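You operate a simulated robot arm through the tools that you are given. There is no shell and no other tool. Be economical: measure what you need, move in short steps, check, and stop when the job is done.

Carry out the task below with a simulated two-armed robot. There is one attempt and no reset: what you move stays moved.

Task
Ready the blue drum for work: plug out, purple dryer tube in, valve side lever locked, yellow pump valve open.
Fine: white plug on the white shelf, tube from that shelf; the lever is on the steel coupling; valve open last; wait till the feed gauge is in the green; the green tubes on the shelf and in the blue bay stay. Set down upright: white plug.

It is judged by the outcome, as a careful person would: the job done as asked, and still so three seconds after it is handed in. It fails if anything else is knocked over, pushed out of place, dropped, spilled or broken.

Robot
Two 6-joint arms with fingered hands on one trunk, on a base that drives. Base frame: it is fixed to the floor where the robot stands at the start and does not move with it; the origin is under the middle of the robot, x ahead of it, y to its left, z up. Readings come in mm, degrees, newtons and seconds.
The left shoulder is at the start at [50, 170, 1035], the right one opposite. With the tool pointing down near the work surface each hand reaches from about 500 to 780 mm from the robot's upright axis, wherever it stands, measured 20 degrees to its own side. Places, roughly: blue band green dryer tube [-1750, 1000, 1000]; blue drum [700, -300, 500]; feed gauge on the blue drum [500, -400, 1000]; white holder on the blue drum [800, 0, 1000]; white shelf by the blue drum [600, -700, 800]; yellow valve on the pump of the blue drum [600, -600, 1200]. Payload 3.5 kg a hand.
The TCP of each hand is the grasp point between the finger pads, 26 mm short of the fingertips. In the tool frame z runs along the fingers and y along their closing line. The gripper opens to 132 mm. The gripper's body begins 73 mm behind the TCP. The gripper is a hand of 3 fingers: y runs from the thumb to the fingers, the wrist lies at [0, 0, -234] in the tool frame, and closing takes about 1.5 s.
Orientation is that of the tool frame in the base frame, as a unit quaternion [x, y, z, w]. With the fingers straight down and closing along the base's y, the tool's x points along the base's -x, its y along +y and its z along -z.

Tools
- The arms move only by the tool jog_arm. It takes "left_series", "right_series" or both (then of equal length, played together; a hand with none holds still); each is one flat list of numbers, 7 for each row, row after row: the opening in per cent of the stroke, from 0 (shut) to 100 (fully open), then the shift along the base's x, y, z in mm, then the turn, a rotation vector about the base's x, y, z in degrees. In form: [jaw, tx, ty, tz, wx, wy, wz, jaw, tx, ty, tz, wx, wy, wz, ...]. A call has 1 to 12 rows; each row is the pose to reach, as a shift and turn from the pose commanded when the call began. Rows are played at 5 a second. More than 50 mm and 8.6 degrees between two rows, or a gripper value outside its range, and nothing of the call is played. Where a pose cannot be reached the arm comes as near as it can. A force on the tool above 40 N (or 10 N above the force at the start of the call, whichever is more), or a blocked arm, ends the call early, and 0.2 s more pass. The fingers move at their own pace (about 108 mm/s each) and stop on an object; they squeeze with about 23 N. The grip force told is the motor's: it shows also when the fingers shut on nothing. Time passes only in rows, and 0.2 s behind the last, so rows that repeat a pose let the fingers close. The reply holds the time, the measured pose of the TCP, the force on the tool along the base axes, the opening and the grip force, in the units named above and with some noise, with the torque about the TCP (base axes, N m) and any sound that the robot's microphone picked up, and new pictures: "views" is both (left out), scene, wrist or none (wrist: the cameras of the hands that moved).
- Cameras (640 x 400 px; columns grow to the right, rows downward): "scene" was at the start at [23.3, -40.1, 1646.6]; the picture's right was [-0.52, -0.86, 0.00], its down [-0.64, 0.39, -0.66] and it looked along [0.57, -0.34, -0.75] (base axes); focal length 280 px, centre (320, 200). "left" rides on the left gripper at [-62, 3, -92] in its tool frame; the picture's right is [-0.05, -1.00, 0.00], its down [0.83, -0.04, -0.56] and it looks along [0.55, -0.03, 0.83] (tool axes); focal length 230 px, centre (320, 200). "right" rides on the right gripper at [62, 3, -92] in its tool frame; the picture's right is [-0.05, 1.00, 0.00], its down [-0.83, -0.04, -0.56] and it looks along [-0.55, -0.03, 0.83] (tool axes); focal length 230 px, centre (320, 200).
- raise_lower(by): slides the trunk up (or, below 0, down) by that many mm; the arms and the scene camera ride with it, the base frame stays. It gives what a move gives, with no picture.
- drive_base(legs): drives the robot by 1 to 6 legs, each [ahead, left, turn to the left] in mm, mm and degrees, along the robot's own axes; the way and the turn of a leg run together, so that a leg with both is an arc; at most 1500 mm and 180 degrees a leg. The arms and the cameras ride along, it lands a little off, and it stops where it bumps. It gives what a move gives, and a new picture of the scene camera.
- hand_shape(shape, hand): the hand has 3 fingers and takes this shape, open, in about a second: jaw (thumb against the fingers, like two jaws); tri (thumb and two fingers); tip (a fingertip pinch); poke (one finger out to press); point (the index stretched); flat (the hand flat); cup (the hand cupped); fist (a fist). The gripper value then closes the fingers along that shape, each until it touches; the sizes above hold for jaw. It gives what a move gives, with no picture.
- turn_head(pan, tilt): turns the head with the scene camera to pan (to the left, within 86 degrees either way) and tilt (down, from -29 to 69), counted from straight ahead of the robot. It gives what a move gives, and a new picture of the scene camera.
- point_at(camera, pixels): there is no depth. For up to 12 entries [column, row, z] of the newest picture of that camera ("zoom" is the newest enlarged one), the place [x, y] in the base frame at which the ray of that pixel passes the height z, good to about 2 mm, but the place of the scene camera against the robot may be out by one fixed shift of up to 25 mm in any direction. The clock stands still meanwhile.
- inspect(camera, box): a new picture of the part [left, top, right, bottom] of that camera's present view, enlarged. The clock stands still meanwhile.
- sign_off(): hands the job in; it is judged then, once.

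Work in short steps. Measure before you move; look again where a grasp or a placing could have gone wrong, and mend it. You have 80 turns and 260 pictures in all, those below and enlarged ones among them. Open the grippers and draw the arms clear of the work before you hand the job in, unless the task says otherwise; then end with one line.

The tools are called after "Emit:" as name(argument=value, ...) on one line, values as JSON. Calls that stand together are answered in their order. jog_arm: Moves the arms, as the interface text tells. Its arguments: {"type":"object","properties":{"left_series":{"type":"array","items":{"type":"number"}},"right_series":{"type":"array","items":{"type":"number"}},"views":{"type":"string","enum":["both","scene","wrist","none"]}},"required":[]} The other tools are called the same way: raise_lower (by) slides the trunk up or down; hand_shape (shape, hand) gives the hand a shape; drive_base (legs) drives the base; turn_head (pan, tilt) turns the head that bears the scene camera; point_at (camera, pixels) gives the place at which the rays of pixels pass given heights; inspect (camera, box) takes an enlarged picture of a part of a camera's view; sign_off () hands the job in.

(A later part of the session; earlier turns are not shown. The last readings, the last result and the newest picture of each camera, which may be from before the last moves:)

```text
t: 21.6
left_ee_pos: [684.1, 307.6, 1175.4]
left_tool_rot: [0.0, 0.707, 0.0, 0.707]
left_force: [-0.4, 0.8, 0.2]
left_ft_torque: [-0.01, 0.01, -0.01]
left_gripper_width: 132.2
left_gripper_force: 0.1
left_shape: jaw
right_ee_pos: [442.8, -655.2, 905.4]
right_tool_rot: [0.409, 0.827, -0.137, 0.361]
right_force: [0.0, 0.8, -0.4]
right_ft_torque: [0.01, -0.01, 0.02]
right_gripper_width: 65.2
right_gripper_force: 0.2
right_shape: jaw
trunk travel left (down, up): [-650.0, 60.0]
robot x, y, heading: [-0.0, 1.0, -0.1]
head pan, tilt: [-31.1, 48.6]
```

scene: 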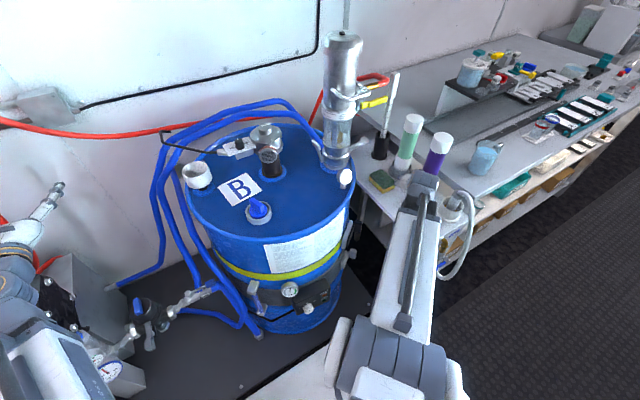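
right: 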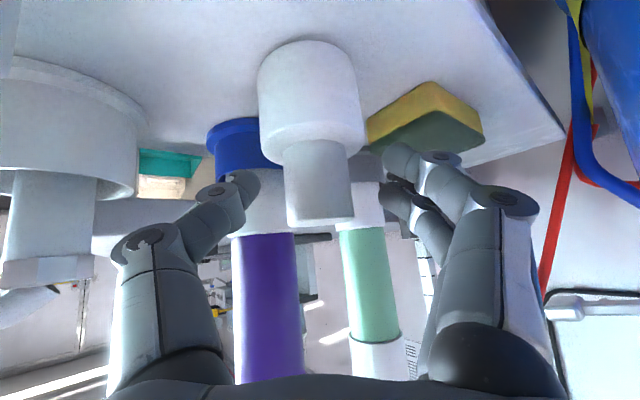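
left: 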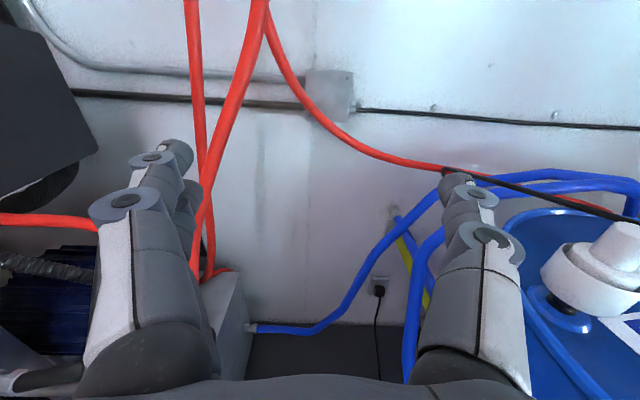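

The plug stands free on the shelf. I back out along the finger axis and look.

Emit:
jog_arm(right_series=[55, -12, 15, 19, 0, 0, 0, 60, -24, 30, 39, 0, 0, 0, 60, -36, 45, 58, 0, 0, 0, 60, -49, 60, 78, 0, 0, 0, 60, -49, 60, 120, 0, 0, 0, 60, -49, 60, 165, 0, 0, 0, 60, -49, 60, 165, 0, 0, 0])

Emit:
inspect(camera="right", box=[160, 0, 480, 200])

```text
t: 23.2
left_ee_pos: [683.1, 308.1, 1175.9]
left_tool_rot: [0.0, 0.707, 0.0, 0.707]
left_force: [-0.3, 0.3, 0.9]
left_ft_torque: [0.0, 0.0, -0.02]
left_gripper_width: 132.0
left_gripper_force: 0.0
left_shape: jaw
right_ee_pos: [416.3, -622.5, 1075.7]
right_tool_rot: [0.409, 0.827, -0.137, 0.361]
right_force: [-0.6, 0.3, 0.0]
right_ft_torque: [0.03, -0.01, 0.04]
right_gripper_width: 78.9
right_gripper_force: 0.1
right_shape: jaw
right hand out of reach, approached as far as the arm can: row 3, 4, 5, 6, 7
trunk travel left (down, up): [-650.0, 60.0]
robot x, y, heading: [-3.4, -0.8, -0.1]
head pan, tilt: [-31.1, 48.6]
```

scene: 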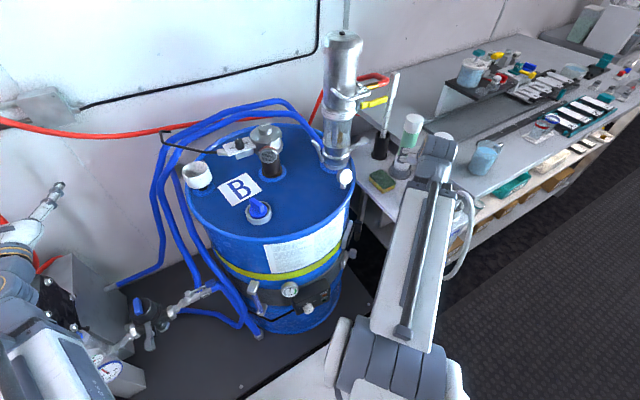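
right: 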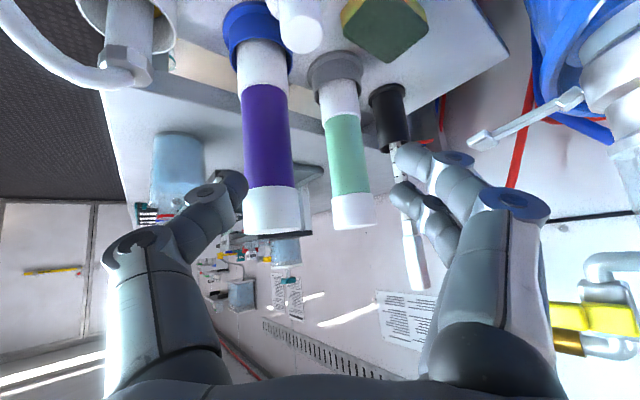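

```text
2.00 times, centred on (320, 100) of right
```

zoom: 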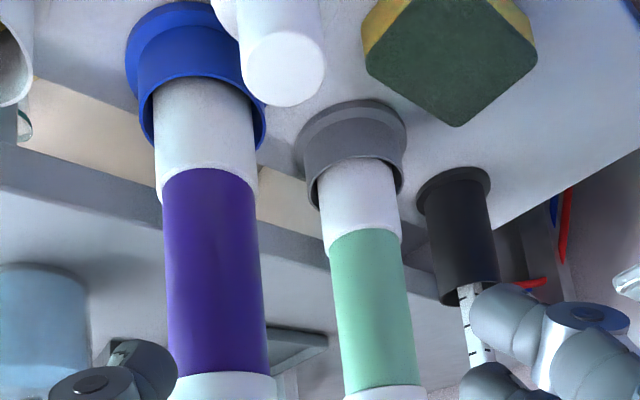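

I measure the purple and green tube tops and bases in the right wrist view.

Emit:
point_at(camera="right", pixels=[[271, 221, 1030], [271, 221, 1050], [271, 221, 1070], [354, 218, 1030], [354, 218, 1050], [262, 55, 845], [262, 55, 830], [262, 55, 860], [338, 82, 845], [300, 35, 925], [300, 35, 935], [390, 33, 825]])

Emit:
point_at(camera="scene", pixels=[[413, 122, 1050], [413, 122, 1030]])

Emit:
inspect(camera="right", box=[200, 0, 400, 250])

```text
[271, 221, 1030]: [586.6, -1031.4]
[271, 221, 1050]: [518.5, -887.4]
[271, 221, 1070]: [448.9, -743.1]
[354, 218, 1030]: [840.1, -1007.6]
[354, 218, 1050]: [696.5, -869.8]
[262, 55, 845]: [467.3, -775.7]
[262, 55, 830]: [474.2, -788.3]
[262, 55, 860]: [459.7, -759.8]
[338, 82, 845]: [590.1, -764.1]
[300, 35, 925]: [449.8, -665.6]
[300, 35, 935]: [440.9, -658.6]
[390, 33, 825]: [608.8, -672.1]
```

```text
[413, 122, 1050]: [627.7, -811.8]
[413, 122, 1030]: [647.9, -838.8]
```

```text
1.60 times, centred on (300, 125) of right
```

zoom: 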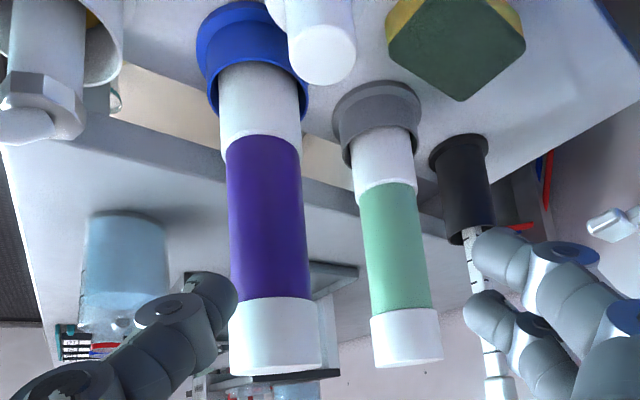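

Purple tube axis is about [464,-773], top z≈1066, cup rim about 850; green's axis is ~125 mm further in x. I go to a pre-grasp 100 mm back with the fingers 35° below level and 75% open.

Emit:
jog_arm(right_series=[65, -1, -29, 0, -3.5, -1, 0, 70, -2, -58, -20, -7, -2.2, 0, 75, -4, -87, -50, -10.3, -3.2, 0, 75, -4, -87, -59, -10.3, -3.2, 0, 75, -4, -87, -59, -10.3, -3.2, 0])

```text
t: 24.4
left_ee_pos: [685.0, 308.1, 1175.4]
left_tool_rot: [0.0, 0.707, 0.0, 0.707]
left_force: [0.6, 0.1, -0.9]
left_ft_torque: [0.01, 0.01, -0.03]
left_gripper_width: 132.0
left_gripper_force: 0.1
left_shape: jaw
right_ee_pos: [414.5, -712.3, 1018.8]
right_tool_rot: [0.379, 0.801, -0.199, 0.419]
right_force: [0.2, -0.2, -0.6]
right_ft_torque: [0.0, 0.03, 0.01]
right_gripper_width: 98.8
right_gripper_force: 0.1
right_shape: jaw
trunk travel left (down, up): [-650.0, 60.0]
robot x, y, heading: [-0.4, -1.0, 0.1]
head pan, tilt: [-31.1, 48.6]
```

scene: 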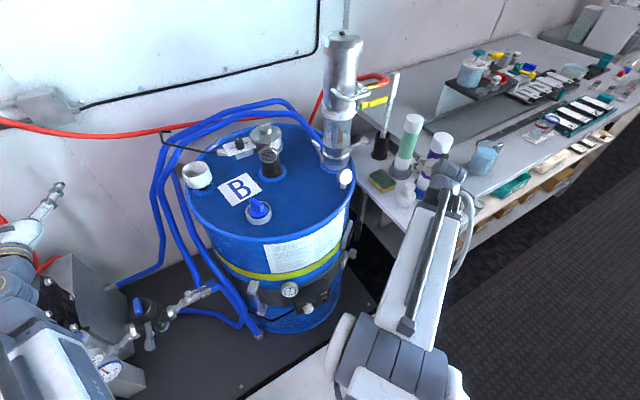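
right: 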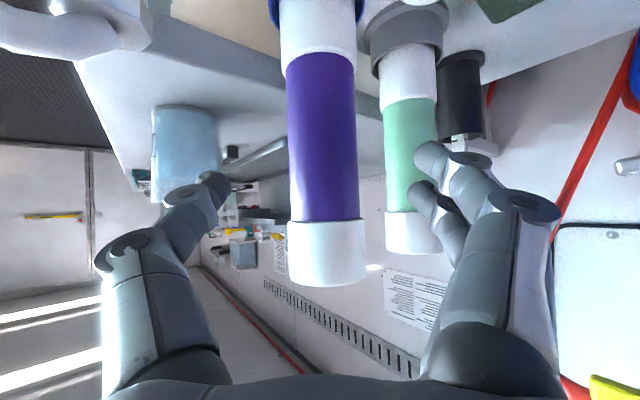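

Tube is centred between the fingers at col ~325 and the tool's closing axis is level. I advance 100 mm along the finger axis.

Emit:
jog_arm(right_series=[75, 13, -16, -14, 0, 0, 0, 75, 26, -32, -29, 0, 0, 0, 75, 39, -48, -43, 0, 0, 0, 75, 51, -62, -58, 0, 0, 0, 75, 51, -62, -58, 0, 0, 0])

```text
t: 25.6
left_ee_pos: [685.3, 306.7, 1176.2]
left_tool_rot: [0.001, 0.707, 0.0, 0.707]
left_force: [0.4, 0.4, 0.3]
left_ft_torque: [-0.03, -0.02, -0.01]
left_gripper_width: 132.1
left_gripper_force: 0.1
left_shape: jaw
right_ee_pos: [465.6, -773.7, 960.2]
right_tool_rot: [0.378, 0.801, -0.198, 0.42]
right_force: [0.1, 0.6, -0.3]
right_ft_torque: [0.0, 0.01, -0.03]
right_gripper_width: 98.5
right_gripper_force: 0.1
right_shape: jaw
trunk travel left (down, up): [-650.0, 60.0]
robot x, y, heading: [-1.9, -0.0, -0.1]
head pan, tilt: [-31.1, 48.6]
```

scene: 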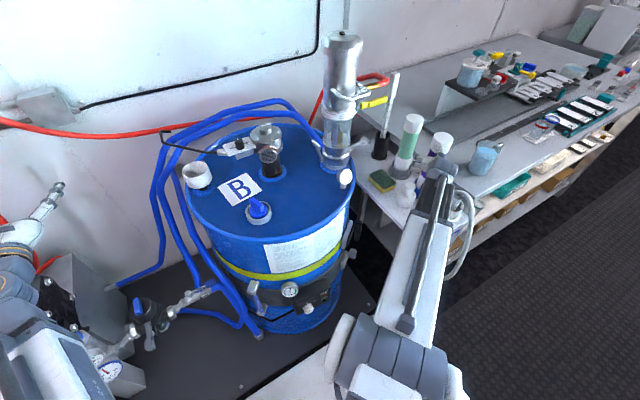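
right: 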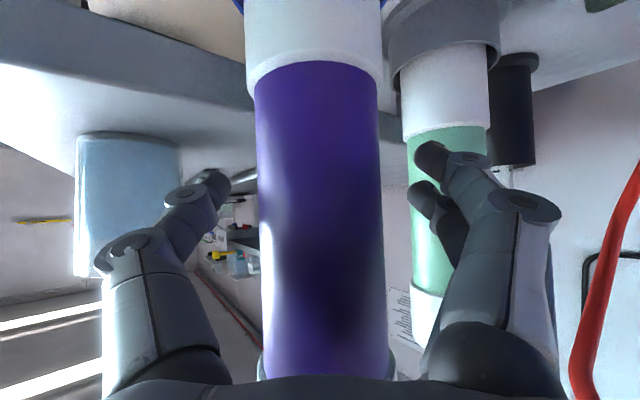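

Tube (60 mm wide) sits well between the fingers, green untouched. I close.

Emit:
jog_arm(right_series=[40, 0, 0, 0, 0, 0, 0, 20, 0, 0, 0, 0, 0, 0, 0, 0, 0, 0, 0, 0, 0, 0, 0, 0, 0, 0, 0, 0, 0, 0, 0, 0, 0, 0, 0, 0, 0, 0, 0, 0, 0, 0, 0, 0, 0, 0, 0, 0, 0], views="wrist")

```text
t: 27.2
left_ee_pos: [684.1, 307.4, 1175.1]
left_tool_rot: [0.0, 0.707, 0.0, 0.707]
left_force: [-0.7, 0.5, 0.3]
left_ft_torque: [-0.02, 0.02, 0.02]
left_gripper_width: 132.1
left_gripper_force: 0.1
left_shape: jaw
right_ee_pos: [467.4, -773.9, 961.3]
right_tool_rot: [0.378, 0.801, -0.199, 0.419]
right_force: [0.7, -0.5, 2.2]
right_ft_torque: [0.02, -0.02, -0.02]
right_gripper_width: 37.9
right_gripper_force: 22.9
right_shape: jaw
trunk travel left (down, up): [-650.0, 60.0]
robot x, y, heading: [1.0, -2.2, 0.1]
head pan, tilt: [-31.1, 48.6]
```

right: 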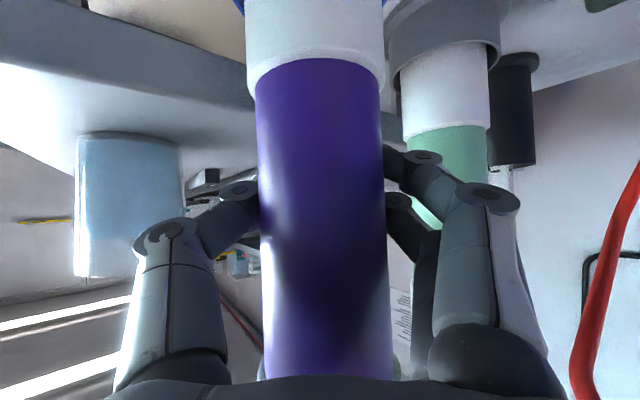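

Grip holds at 23 N, in an enveloping grasp. I lift straight up out of the blue cup, starting slowly.

Emit:
jog_arm(right_series=[0, 0, 0, 5, 0, 0, 0, 0, 0, 0, 12, 0, 0, 0, 0, 0, 0, 22, 0, 0, 0, 0, 0, 0, 37, 0, 0, 0, 0, 0, 0, 55, 0, 0, 0, 0, 0, 0, 78, 0, 0, 0, 0, 0, 0, 103, 0, 0, 0, 0, 0, 0, 130, 0, 0, 0, 0, 0, 0, 160, 0, 0, 0, 0, 0, 0, 190, 0, 0, 0, 0, 0, 0, 220, 0, 0, 0, 0, 0, 0, 245, 0, 0, 0])

```text
t: 29.8
left_ee_pos: [685.4, 305.7, 1175.4]
left_tool_rot: [0.0, 0.707, 0.0, 0.707]
left_force: [0.4, 0.3, -0.7]
left_ft_torque: [-0.02, 0.01, -0.02]
left_gripper_width: 131.9
left_gripper_force: 0.0
left_shape: jaw
right_ee_pos: [466.7, -773.2, 1205.9]
right_tool_rot: [0.378, 0.801, -0.199, 0.42]
right_force: [0.6, 0.0, -3.8]
right_ft_torque: [-0.08, -0.02, 0.0]
right_gripper_width: 26.4
right_gripper_force: 22.7
right_shape: jaw
trunk travel left (down, up): [-650.0, 60.0]
robot x, y, heading: [2.5, -4.4, 0.0]
head pan, tilt: [-31.1, 48.6]
```

scene: 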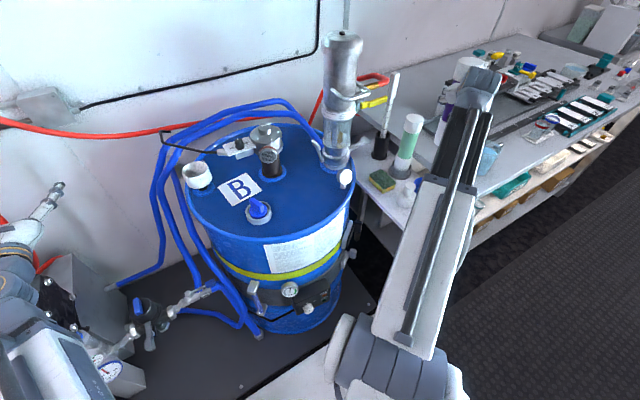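
right: 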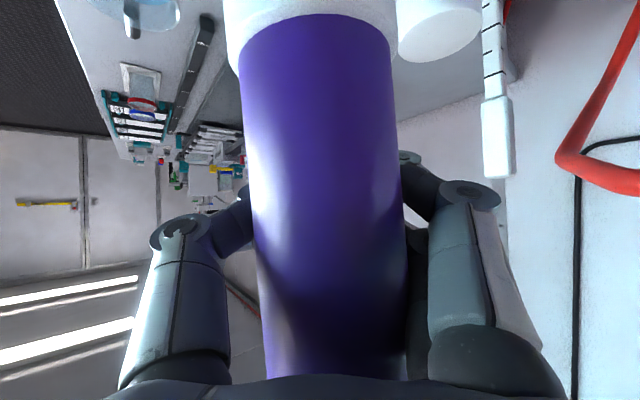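

The tube is out, held in an enveloping grip. I raise the trunk 55 mm so its bottom passes well over the gauge and drum fittings, then sweep around inside the pump with the hand yawed to keep the arm within reach.

Emit:
raise_lower(by=55)

Emit:
jog_arm(right_series=[0, -18, 42, 0, 0, 0, -4, 0, -37, 83, 0, 0, 0, -9, 0, -27, 123, 0, 0, 0, -16, 0, -17, 163, 0, 0, 0, -24, 0, -4, 198, 0, 0, 0, -29, 0, 8, 233, 0, 0, 0, -34, 0, 21, 268, 0, 0, 0, -34, 0, 33, 303, 0, 0, 0, -34, 0, 46, 338, 0, 0, 0, -32, 0, 58, 373, 0, 0, 0, -29])

```text
t: 30.8
left_ee_pos: [684.6, 307.7, 1231.4]
left_tool_rot: [0.0, 0.707, 0.0, 0.707]
left_force: [0.8, 0.6, -0.2]
left_ft_torque: [0.04, -0.04, -0.01]
left_gripper_width: 131.9
left_gripper_force: 0.1
left_shape: jaw
right_ee_pos: [467.4, -772.7, 1260.1]
right_tool_rot: [0.378, 0.801, -0.199, 0.42]
right_force: [0.3, -0.4, -3.1]
right_ft_torque: [-0.06, -0.06, 0.02]
right_gripper_width: 26.4
right_gripper_force: 23.2
right_shape: jaw
trunk travel left (down, up): [-705.0, 5.0]
robot x, y, heading: [0.5, -2.8, 0.1]
head pan, tilt: [-31.1, 48.6]
```

```text
t: 33.0
left_ee_pos: [685.3, 306.8, 1229.8]
left_tool_rot: [0.0, 0.707, 0.0, 0.707]
left_force: [0.5, 0.0, -0.1]
left_ft_torque: [-0.01, -0.02, -0.02]
left_gripper_width: 132.1
left_gripper_force: 0.1
left_shape: jaw
right_ee_pos: [525.5, -399.9, 1261.0]
right_tool_rot: [0.567, 0.681, -0.297, 0.356]
right_force: [-0.1, 0.3, -3.4]
right_ft_torque: [-0.06, -0.01, 0.03]
right_gripper_width: 26.7
right_gripper_force: 23.2
right_shape: jaw
trunk travel left (down, up): [-705.0, 5.0]
robot x, y, heading: [1.7, 2.4, -0.1]
head pan, tilt: [-31.1, 48.6]
```

scene: 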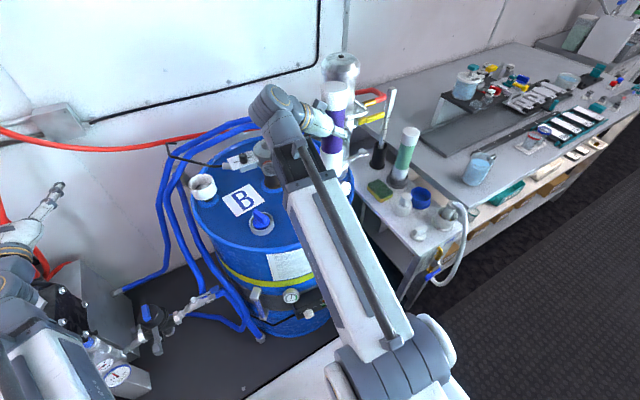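
right: 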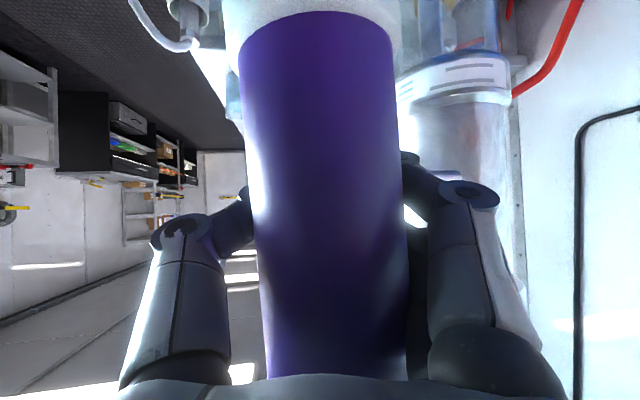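

No clipping; the shelf plug stands at (403,203). I continue the sweep to just short of the holder, and turn the left hand 60° right so its camera watches the holder.

Emit:
jog_arm(right_series=[0, 22, 35, 0, 0, 0, 5, 0, 45, 70, 0, 0, 0, 10, 0, 70, 105, 0, 0, 0, 15, 0, 95, 140, 0, 0, 0, 20, 0, 115, 175, 0, 0, 0, 25, 0, 135, 210, 0, 0, 0, 30, 0, 155, 245, 0, 0, 0, 35, 0, 175, 280, 0, 0, 0, 40, 0, 192, 312, 0, 0, 0, 44, 0, 210, 340, 0, 0, 0, 46], left_series=[100, 0, 5, 0, 0, 0, -6, 100, 0, 10, 0, 0, 0, -12, 100, 0, 10, 0, 0, 0, -18, 100, 0, 10, 0, 0, 0, -24, 100, 0, 10, 0, 0, 0, -30, 100, 0, 10, 0, 0, 0, -36, 100, 0, 10, 0, 0, 0, -42, 100, 0, 10, 0, 0, 0, -48, 100, 0, 10, 0, 0, 0, -54, 100, 0, 10, 0, 0, 0, -60])

```text
t: 35.2
left_ee_pos: [685.2, 317.8, 1229.7]
left_tool_rot: [0.354, 0.612, -0.354, 0.612]
left_force: [-0.1, 0.4, -0.9]
left_ft_torque: [0.03, 0.0, -0.03]
left_gripper_width: 131.8
left_gripper_force: 0.0
left_shape: jaw
right_ee_pos: [735.1, -62.4, 1262.0]
right_tool_rot: [0.256, 0.849, -0.135, 0.443]
right_force: [0.6, 0.6, -3.7]
right_ft_torque: [-0.09, -0.04, 0.01]
right_gripper_width: 25.7
right_gripper_force: 23.3
right_shape: jaw
trunk travel left (down, up): [-705.0, 5.0]
robot x, y, heading: [-1.1, 1.3, -0.1]
head pan, tilt: [-31.1, 48.6]
```

scene: 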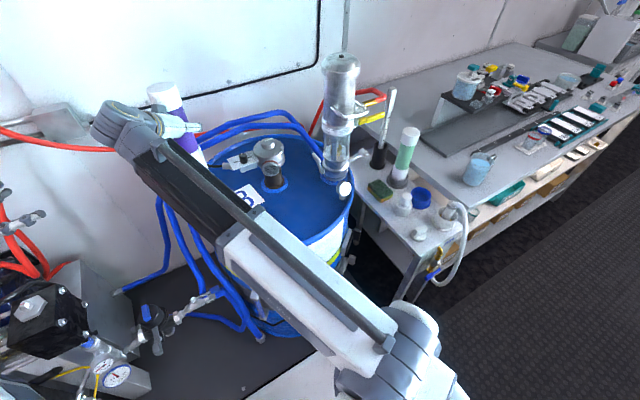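
right: 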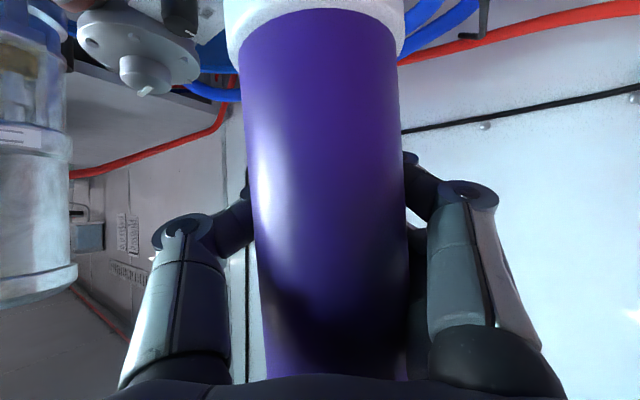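
left: 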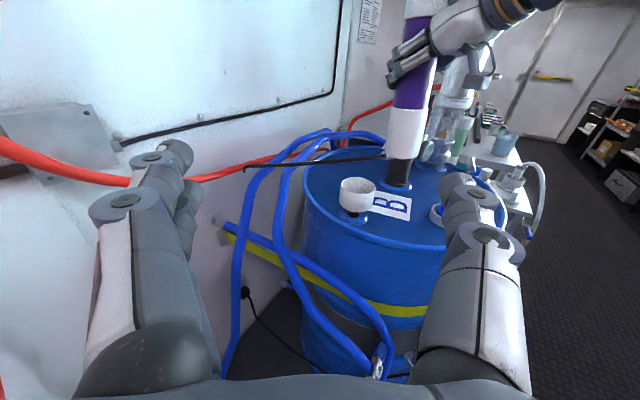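

The left camera shows both the tube bottom (404,157) and the holder rim (358,187) clearly. I zoom in and take rays to locate the tube axis relative to the hand.

Emit:
inspect(camera="left", box=[320, 0, 480, 240])

Emit:
inspect(camera="left", box=[330, 130, 430, 230])

Emit:
point_at(camera="left", pixels=[[404, 157, 1080], [404, 157, 1090], [404, 157, 1100], [404, 157, 1110], [409, 112, 1150], [409, 112, 1160], [409, 112, 1180], [358, 185, 1030], [358, 185, 1025]])

Emit:
point_at(camera="scene", pixels=[[161, 90, 1360], [161, 90, 1370]])

```text
1.67 times, centred on (400, 120) of left
```

zoom: 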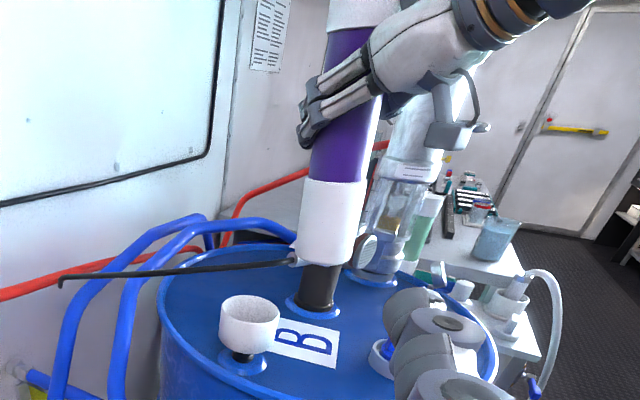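

```text
4.00 times, centred on (380, 180) of left
```

zoom: 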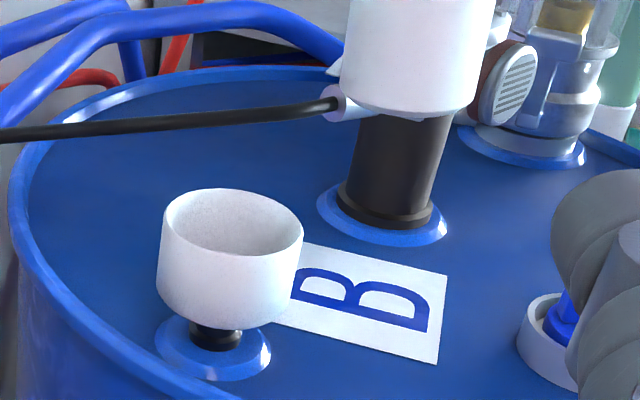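

```text
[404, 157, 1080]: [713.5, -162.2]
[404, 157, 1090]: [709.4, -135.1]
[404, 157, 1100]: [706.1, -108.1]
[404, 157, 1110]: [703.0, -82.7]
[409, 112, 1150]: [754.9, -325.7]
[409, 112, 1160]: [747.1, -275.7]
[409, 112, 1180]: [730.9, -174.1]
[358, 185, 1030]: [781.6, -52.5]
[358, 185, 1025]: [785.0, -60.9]
```

```text
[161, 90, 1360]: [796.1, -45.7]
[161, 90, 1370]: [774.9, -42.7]
```

The tube sits about 17 mm behind the TCP, pitched about 4.5° with its lower end toward the palm. I straighten it and move so the tube axis comes over the holder axis, with its bottom still above the rim, then compare.

Emit:
jog_arm(right_series=[0, 26, 3, 0, -0.7, -2.2, 0, 0, 51, 6, 0, -1.5, -4.4, 0, 0, 51, 6, -20, -1.5, -4.4, 0, 0, 51, 6, -40, -1.5, -4.4, 0, 0, 51, 6, -40, -1.5, -4.4, 0])

Emit:
inspect(camera="left", box=[310, 110, 430, 230])

```text
t: 36.4
left_ee_pos: [683.9, 316.6, 1231.5]
left_tool_rot: [0.354, 0.612, -0.353, 0.612]
left_force: [-0.3, -0.2, 0.4]
left_ft_torque: [0.0, -0.01, 0.01]
left_gripper_width: 131.9
left_gripper_force: 0.1
left_shape: jaw
right_ee_pos: [785.2, -57.2, 1223.9]
right_tool_rot: [0.256, 0.827, -0.137, 0.481]
right_force: [0.6, 0.5, 7.2]
right_ft_torque: [0.19, 0.28, 0.02]
right_gripper_width: 21.9
right_gripper_force: 22.9
right_shape: jaw
trunk travel left (down, up): [-705.0, 5.0]
robot x, y, heading: [-2.6, 1.7, -0.1]
head pan, tilt: [-31.1, 48.6]
```

scene: 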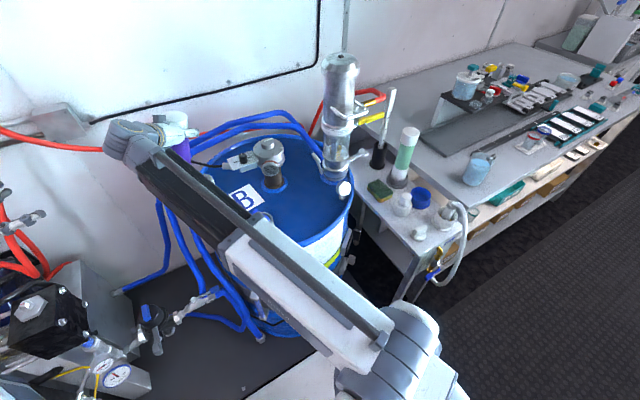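
right: 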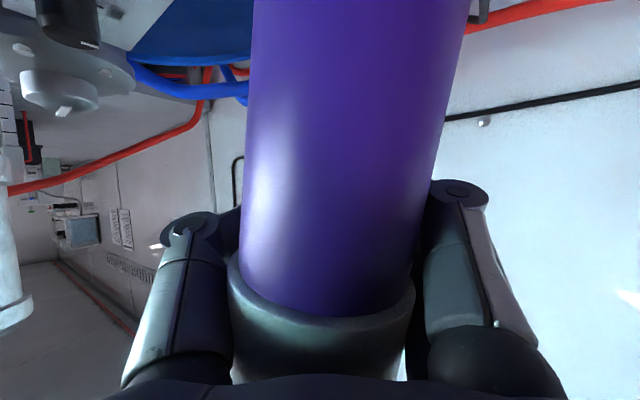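

```text
3.33 times, centred on (370, 170) of left
```

zoom: 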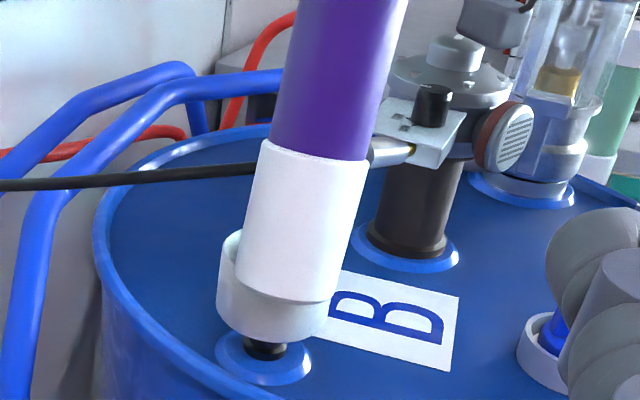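

The tube has slid about 45 mm down in the grip and seems to rest on or in the rim (upward 7 N). I zoom in to see exactly where its bottom is.

Emit:
inspect(camera="left", box=[335, 150, 385, 220])

Emit:
inspect(camera="left", box=[300, 0, 540, 230])

```text
5.71 times, centred on (360, 185) of left
```

zoom: 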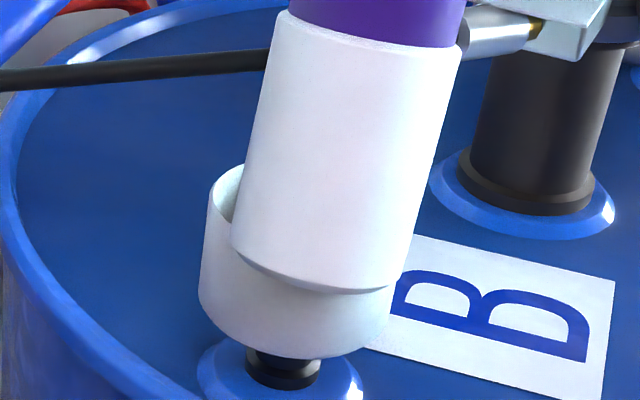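

```text
1.74 times, centred on (420, 115) of left
```

zoom: 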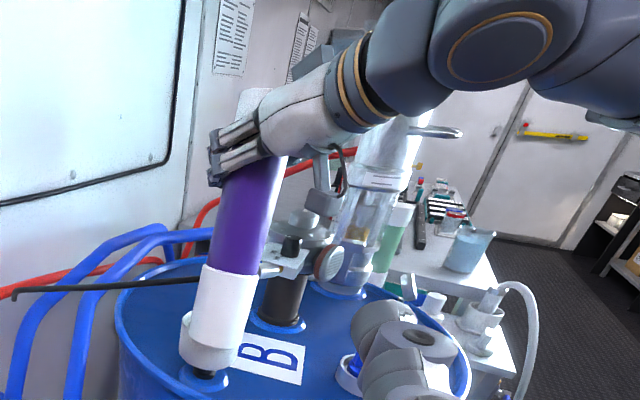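

The tube tilted in the grip when its bottom met the rim; it is off toward the left camera. I lift 35 mm to free it and look at how it hangs before correcting.

Emit:
jog_arm(right_series=[0, 0, 0, 10, 0, 0, 0, 0, 0, 0, 22, 0, 0, 0, 0, 0, 0, 35, 0, 0, 0, 0, 0, 0, 35, 0, 0, 0, 0, 0, 0, 35, 0, 0, 0])

Emit:
inspect(camera="left", box=[300, 0, 480, 230])

```text
t: 37.6
left_ee_pos: [685.2, 317.4, 1230.9]
left_tool_rot: [0.353, 0.612, -0.353, 0.613]
left_force: [0.5, -0.2, 0.4]
left_ft_torque: [-0.02, 0.01, -0.01]
left_gripper_width: 132.0
left_gripper_force: 0.1
left_shape: jaw
right_ee_pos: [785.0, -55.2, 1255.2]
right_tool_rot: [0.256, 0.828, -0.136, 0.48]
right_force: [0.5, 0.3, -3.4]
right_ft_torque: [-0.14, -0.06, -0.02]
right_gripper_width: 22.1
right_gripper_force: 22.7
right_shape: jaw
trunk travel left (down, up): [-705.0, 5.0]
robot x, y, heading: [1.6, 1.4, -0.1]
head pan, tilt: [-31.1, 48.6]
```

scene: 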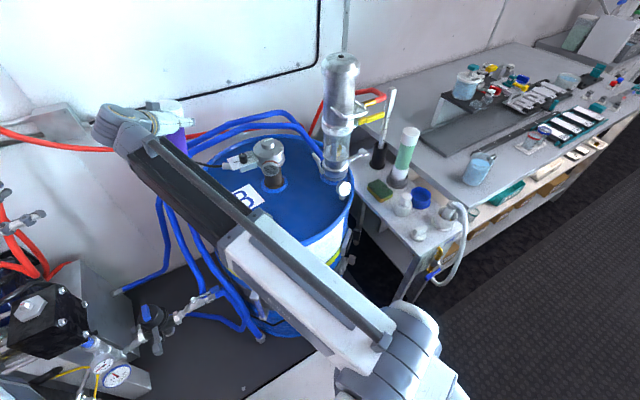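
right: 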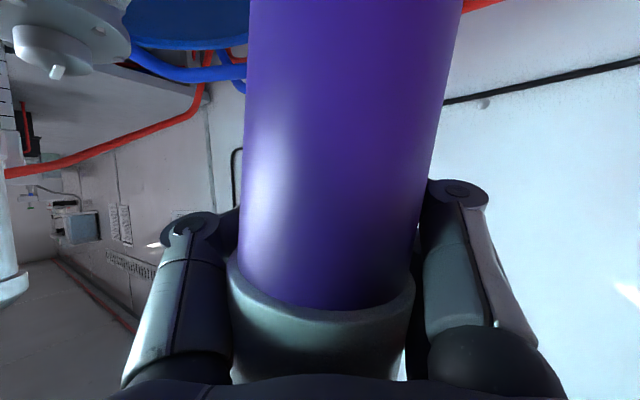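

```text
1.74 times, centred on (390, 115) of left
```

zoom: 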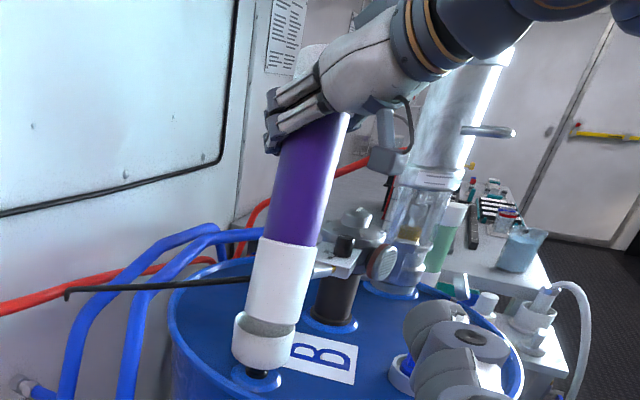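

The tube hangs free, gripped high. From its edges in the right view I compute a 12° lean (bottom toward +y), axis through about [763,-33,1238]. I check this with left-camera rays.

Emit:
point_at(camera="left", pixels=[[361, 184, 1050], [361, 184, 1060], [361, 184, 1070], [371, 138, 1100], [371, 138, 1120], [371, 138, 1140], [385.4, 68, 1190], [385.4, 68, 1210], [385.4, 68, 1230]])

Emit:
inspect(camera="left", box=[330, 130, 410, 220])

```text
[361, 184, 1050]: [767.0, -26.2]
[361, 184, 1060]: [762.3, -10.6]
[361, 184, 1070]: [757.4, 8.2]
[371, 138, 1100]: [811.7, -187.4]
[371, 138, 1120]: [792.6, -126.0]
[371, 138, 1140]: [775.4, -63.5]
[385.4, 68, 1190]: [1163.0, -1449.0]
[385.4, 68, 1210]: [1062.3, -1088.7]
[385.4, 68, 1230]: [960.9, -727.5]
```

```text
4.44 times, centred on (370, 175) of left
```

zoom: 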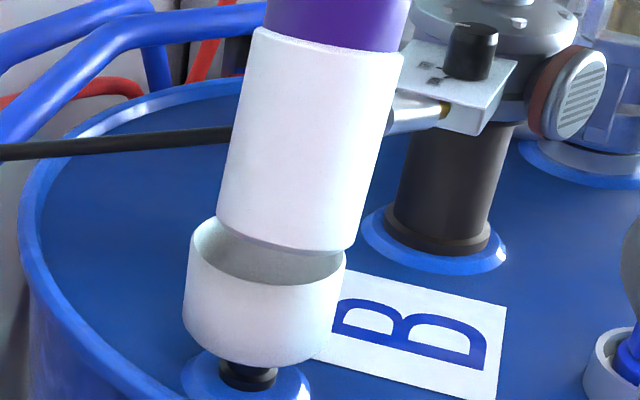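

Both cameras agree: tube bottom at about [760,2,1070], leaning 12°. I rotate the hand -12° about x and shift so the tube should hang upright above the holder, keeping about 25 mm over the rim.

Emit:
jog_arm(right_series=[0, 3, -1, 3, -3, 0, 0, 0, 7, -2, 6, -6, 0, 0, 0, 11, -3, 8, -9, 0, 0, 0, 14.5, -3.5, 8, -12, 0, 0, 0, 14.5, -3.5, 8, -12, 0, 0])

Emit:
inspect(camera="left", box=[330, 130, 410, 220])

```text
t: 38.8
left_ee_pos: [684.4, 316.9, 1231.4]
left_tool_rot: [0.354, 0.612, -0.354, 0.613]
left_force: [-0.5, -0.3, 0.2]
left_ft_torque: [0.01, 0.01, -0.04]
left_gripper_width: 132.0
left_gripper_force: 0.1
left_shape: jaw
right_ee_pos: [800.3, -57.4, 1262.9]
right_tool_rot: [0.204, 0.809, -0.222, 0.504]
right_force: [1.6, -0.2, -4.6]
right_ft_torque: [-0.1, -0.13, 0.02]
right_gripper_width: 21.4
right_gripper_force: 23.1
right_shape: jaw
trunk travel left (down, up): [-705.0, 5.0]
robot x, y, heading: [0.8, -1.2, -0.2]
head pan, tilt: [-31.1, 48.6]
```

scene: 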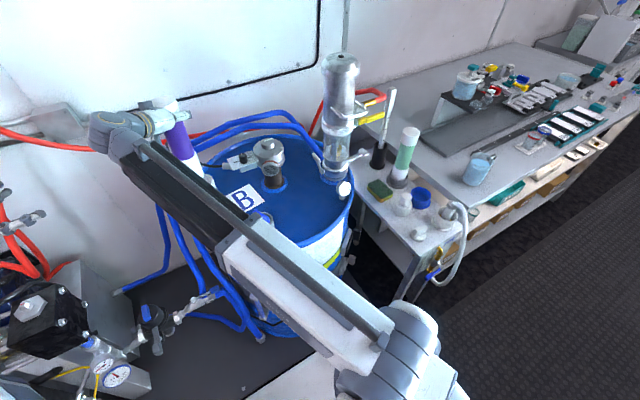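
right: 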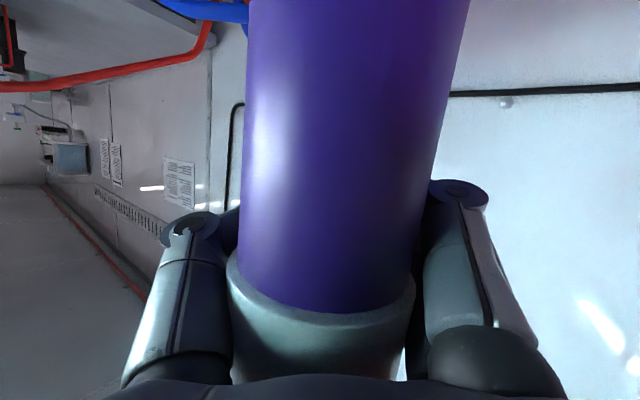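

```text
4.44 times, centred on (370, 175) of left
```

zoom: 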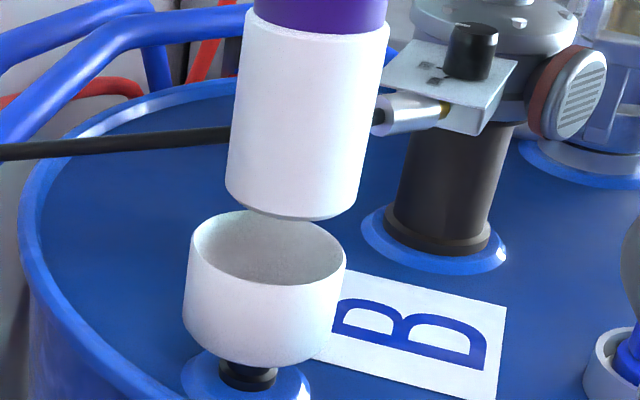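

The tube now looks upright. I check its bottom centre (364,174) against the rim centre (358,185.6) with rays.

Emit:
point_at(camera="left", pixels=[[364.1, 173.9, 1060], [364.1, 173.9, 1065], [364.1, 173.9, 1070], [364.1, 173.9, 1075], [358.1, 185.6, 1030], [358.1, 185.6, 1035], [358.1, 185.6, 1040]])

Emit:
inspect(camera="scene", box=[120, 80, 260, 220])

```text
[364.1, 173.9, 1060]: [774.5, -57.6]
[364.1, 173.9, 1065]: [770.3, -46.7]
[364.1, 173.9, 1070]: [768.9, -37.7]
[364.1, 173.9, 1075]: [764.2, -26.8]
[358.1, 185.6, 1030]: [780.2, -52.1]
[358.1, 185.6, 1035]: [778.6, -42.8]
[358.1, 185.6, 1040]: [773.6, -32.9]
```

```text
2.86 times, centred on (190, 150) of scene
```

zoom: 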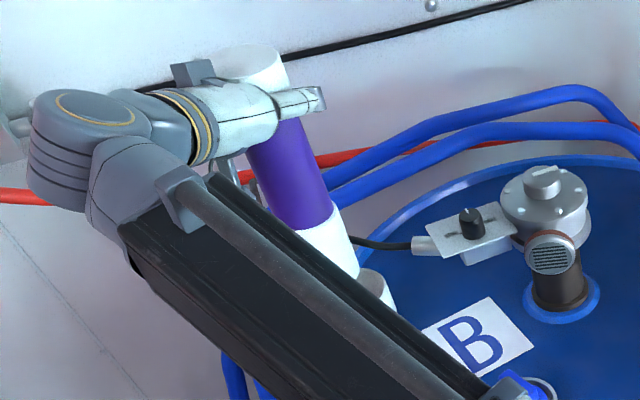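

Laterally the tube is about 8 mm right of the rim centre in the left view, with about 2° of lean left. I correct both and lower so that the bottom nears the rim for a direct comparison.

Emit:
jog_arm(right_series=[0, 6, 5, 0, -0.7, 0.7, 0, 0, 12, 9, 0, -1.4, 1.4, 0, 0, 12, 9, -10, -1.4, 1.4, 0, 0, 12, 9, -20, -1.4, 1.4, 0, 0, 12, 9, -20, -1.4, 1.4, 0])

Emit:
inspect(camera="left", box=[330, 130, 410, 220])

Emit:
inspect(camera="scene", box=[160, 130, 240, 220])

```text
t: 40.0
left_ee_pos: [684.3, 317.4, 1231.3]
left_tool_rot: [0.355, 0.611, -0.354, 0.613]
left_force: [-0.7, 0.1, -0.2]
left_ft_torque: [0.0, -0.01, -0.01]
left_gripper_width: 131.9
left_gripper_force: 0.0
left_shape: jaw
right_ee_pos: [811.3, -49.4, 1242.6]
right_tool_rot: [0.195, 0.813, -0.235, 0.496]
right_force: [0.6, -0.8, -2.1]
right_ft_torque: [-0.08, -0.1, 0.0]
right_gripper_width: 21.5
right_gripper_force: 23.1
right_shape: jaw
trunk travel left (down, up): [-705.0, 5.0]
robot x, y, heading: [1.0, 2.2, 0.2]
head pan, tilt: [-31.1, 48.6]
```

scene: 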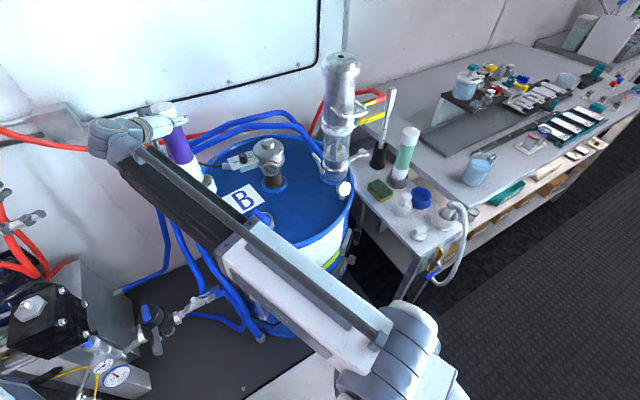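
right: 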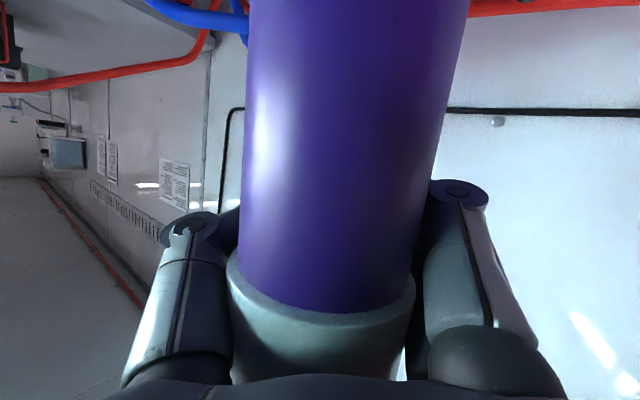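

```text
4.44 times, centred on (370, 175) of left
```

zoom: 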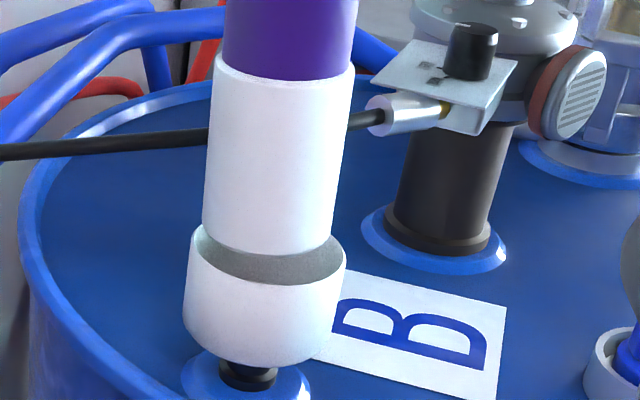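

```text
4.44 times, centred on (200, 175) of scene
```

zoom: 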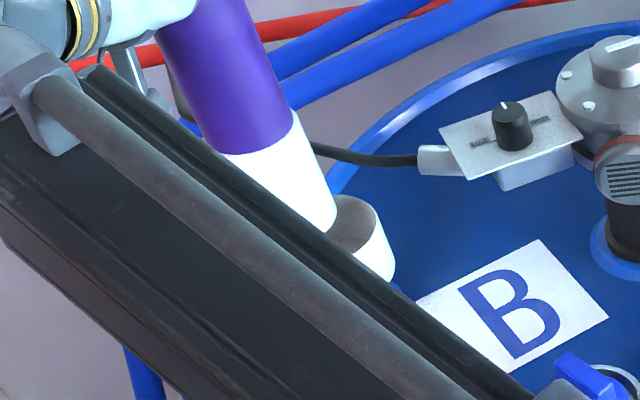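

Left view shows the tube nicely above the rim. The scene view suggests an offset in depth, so I compare tube-edge and rim points there.

Emit:
inspect(camera="scene", box=[185, 155, 225, 195])

Emit:
point_at(camera="scene", pixels=[[195.7, 177.9, 1050], [195.7, 177.9, 1060], [195.7, 177.9, 1036], [202.9, 181.8, 1036], [204, 178, 1050], [213.5, 179.5, 1036]])

```text
10.00 times, centred on (205, 175) of scene
```

zoom: 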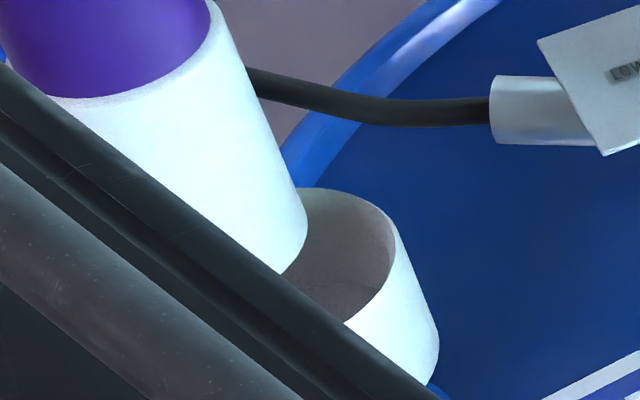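

```text
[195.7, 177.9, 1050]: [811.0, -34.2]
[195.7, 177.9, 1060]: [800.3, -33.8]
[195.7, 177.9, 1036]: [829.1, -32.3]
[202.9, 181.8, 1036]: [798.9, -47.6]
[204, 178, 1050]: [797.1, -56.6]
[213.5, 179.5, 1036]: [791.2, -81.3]
```

The scene's 10× view shows the tube's right edge (307) too far left of the rim's right edge (397): the tube is about 18 mm off toward +y and 10 mm short in x. I shift (+10,-17) and compare in both views.

Emit:
jog_arm(right_series=[0, 5, -9, 0, 0, 0, 0, 0, 10, -17, 0, 0, 0, 0, 0, 10, -17, 0, 0, 0, 0], views="scene")

Emit:
inspect(camera="scene", box=[185, 155, 225, 195])

Emit:
inspect(camera="left", box=[330, 130, 410, 220])

```text
t: 40.8
left_ee_pos: [684.6, 317.6, 1231.0]
left_tool_rot: [0.354, 0.612, -0.353, 0.613]
left_force: [0.0, 0.8, 0.2]
left_ft_torque: [0.02, -0.02, 0.0]
left_gripper_width: 131.8
left_gripper_force: 0.1
left_shape: jaw
right_ee_pos: [822.0, -65.9, 1243.6]
right_tool_rot: [0.195, 0.813, -0.234, 0.496]
right_force: [0.5, 0.3, -3.0]
right_ft_torque: [-0.1, -0.11, 0.0]
right_gripper_width: 21.9
right_gripper_force: 23.4
right_shape: jaw
trunk travel left (down, up): [-705.0, 5.0]
robot x, y, heading: [1.3, -2.3, -0.1]
head pan, tilt: [-31.1, 48.6]
```

scene: 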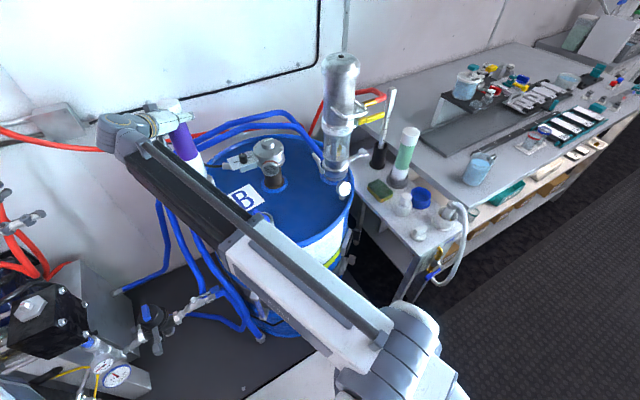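

```text
10.00 times, centred on (205, 175) of scene
```

zoom: 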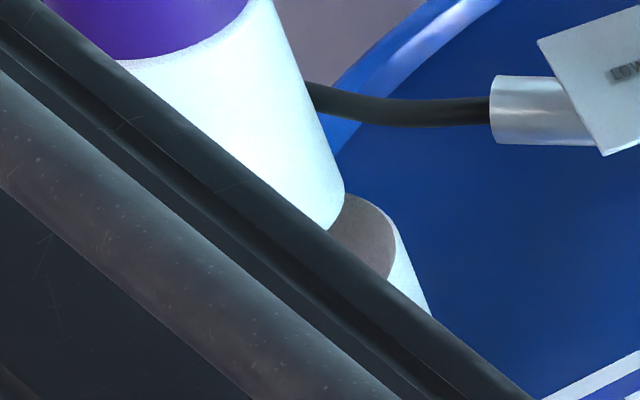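

```text
4.44 times, centred on (370, 175) of left
```

zoom: 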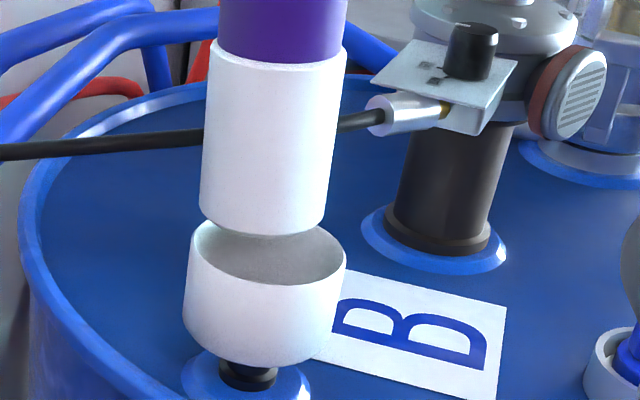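

Both views now agree: the tube is over the holder with its bottom about 24 mm above the rim. I trim (-3,-2) and lower 17 mm, then check again.

Emit:
jog_arm(right_series=[0, -3, -2, 0, 0, 0, 0, 0, -3, -2, -9, 0, 0, 0, 0, -3, -2, -17, 0, 0, 0, 0, -3, -2, -17, 0, 0, 0], views="none")

Emit:
inspect(camera="left", box=[335, 150, 385, 220])

Emit:
inspect(camera="scene", box=[185, 155, 225, 195])

```text
t: 41.8
left_ee_pos: [685.3, 317.5, 1231.5]
left_tool_rot: [0.354, 0.612, -0.354, 0.612]
left_force: [1.0, 0.3, 0.1]
left_ft_torque: [0.0, 0.02, -0.01]
left_gripper_width: 131.9
left_gripper_force: 0.0
left_shape: jaw
right_ee_pos: [820.4, -66.6, 1225.5]
right_tool_rot: [0.194, 0.813, -0.234, 0.497]
right_force: [0.0, -0.4, -4.4]
right_ft_torque: [-0.09, -0.12, -0.02]
right_gripper_width: 21.9
right_gripper_force: 23.2
right_shape: jaw
trunk travel left (down, up): [-705.0, 5.0]
robot x, y, heading: [0.5, 1.7, 0.0]
head pan, tilt: [-31.1, 48.6]
```

```text
5.71 times, centred on (360, 185) of left
```

zoom: 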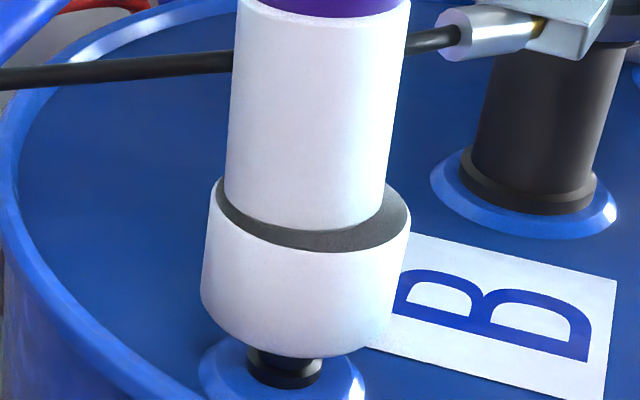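

```text
10.00 times, centred on (205, 175) of scene
```

zoom: 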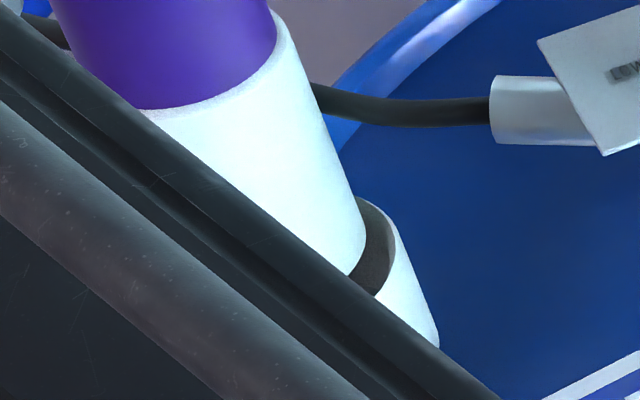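

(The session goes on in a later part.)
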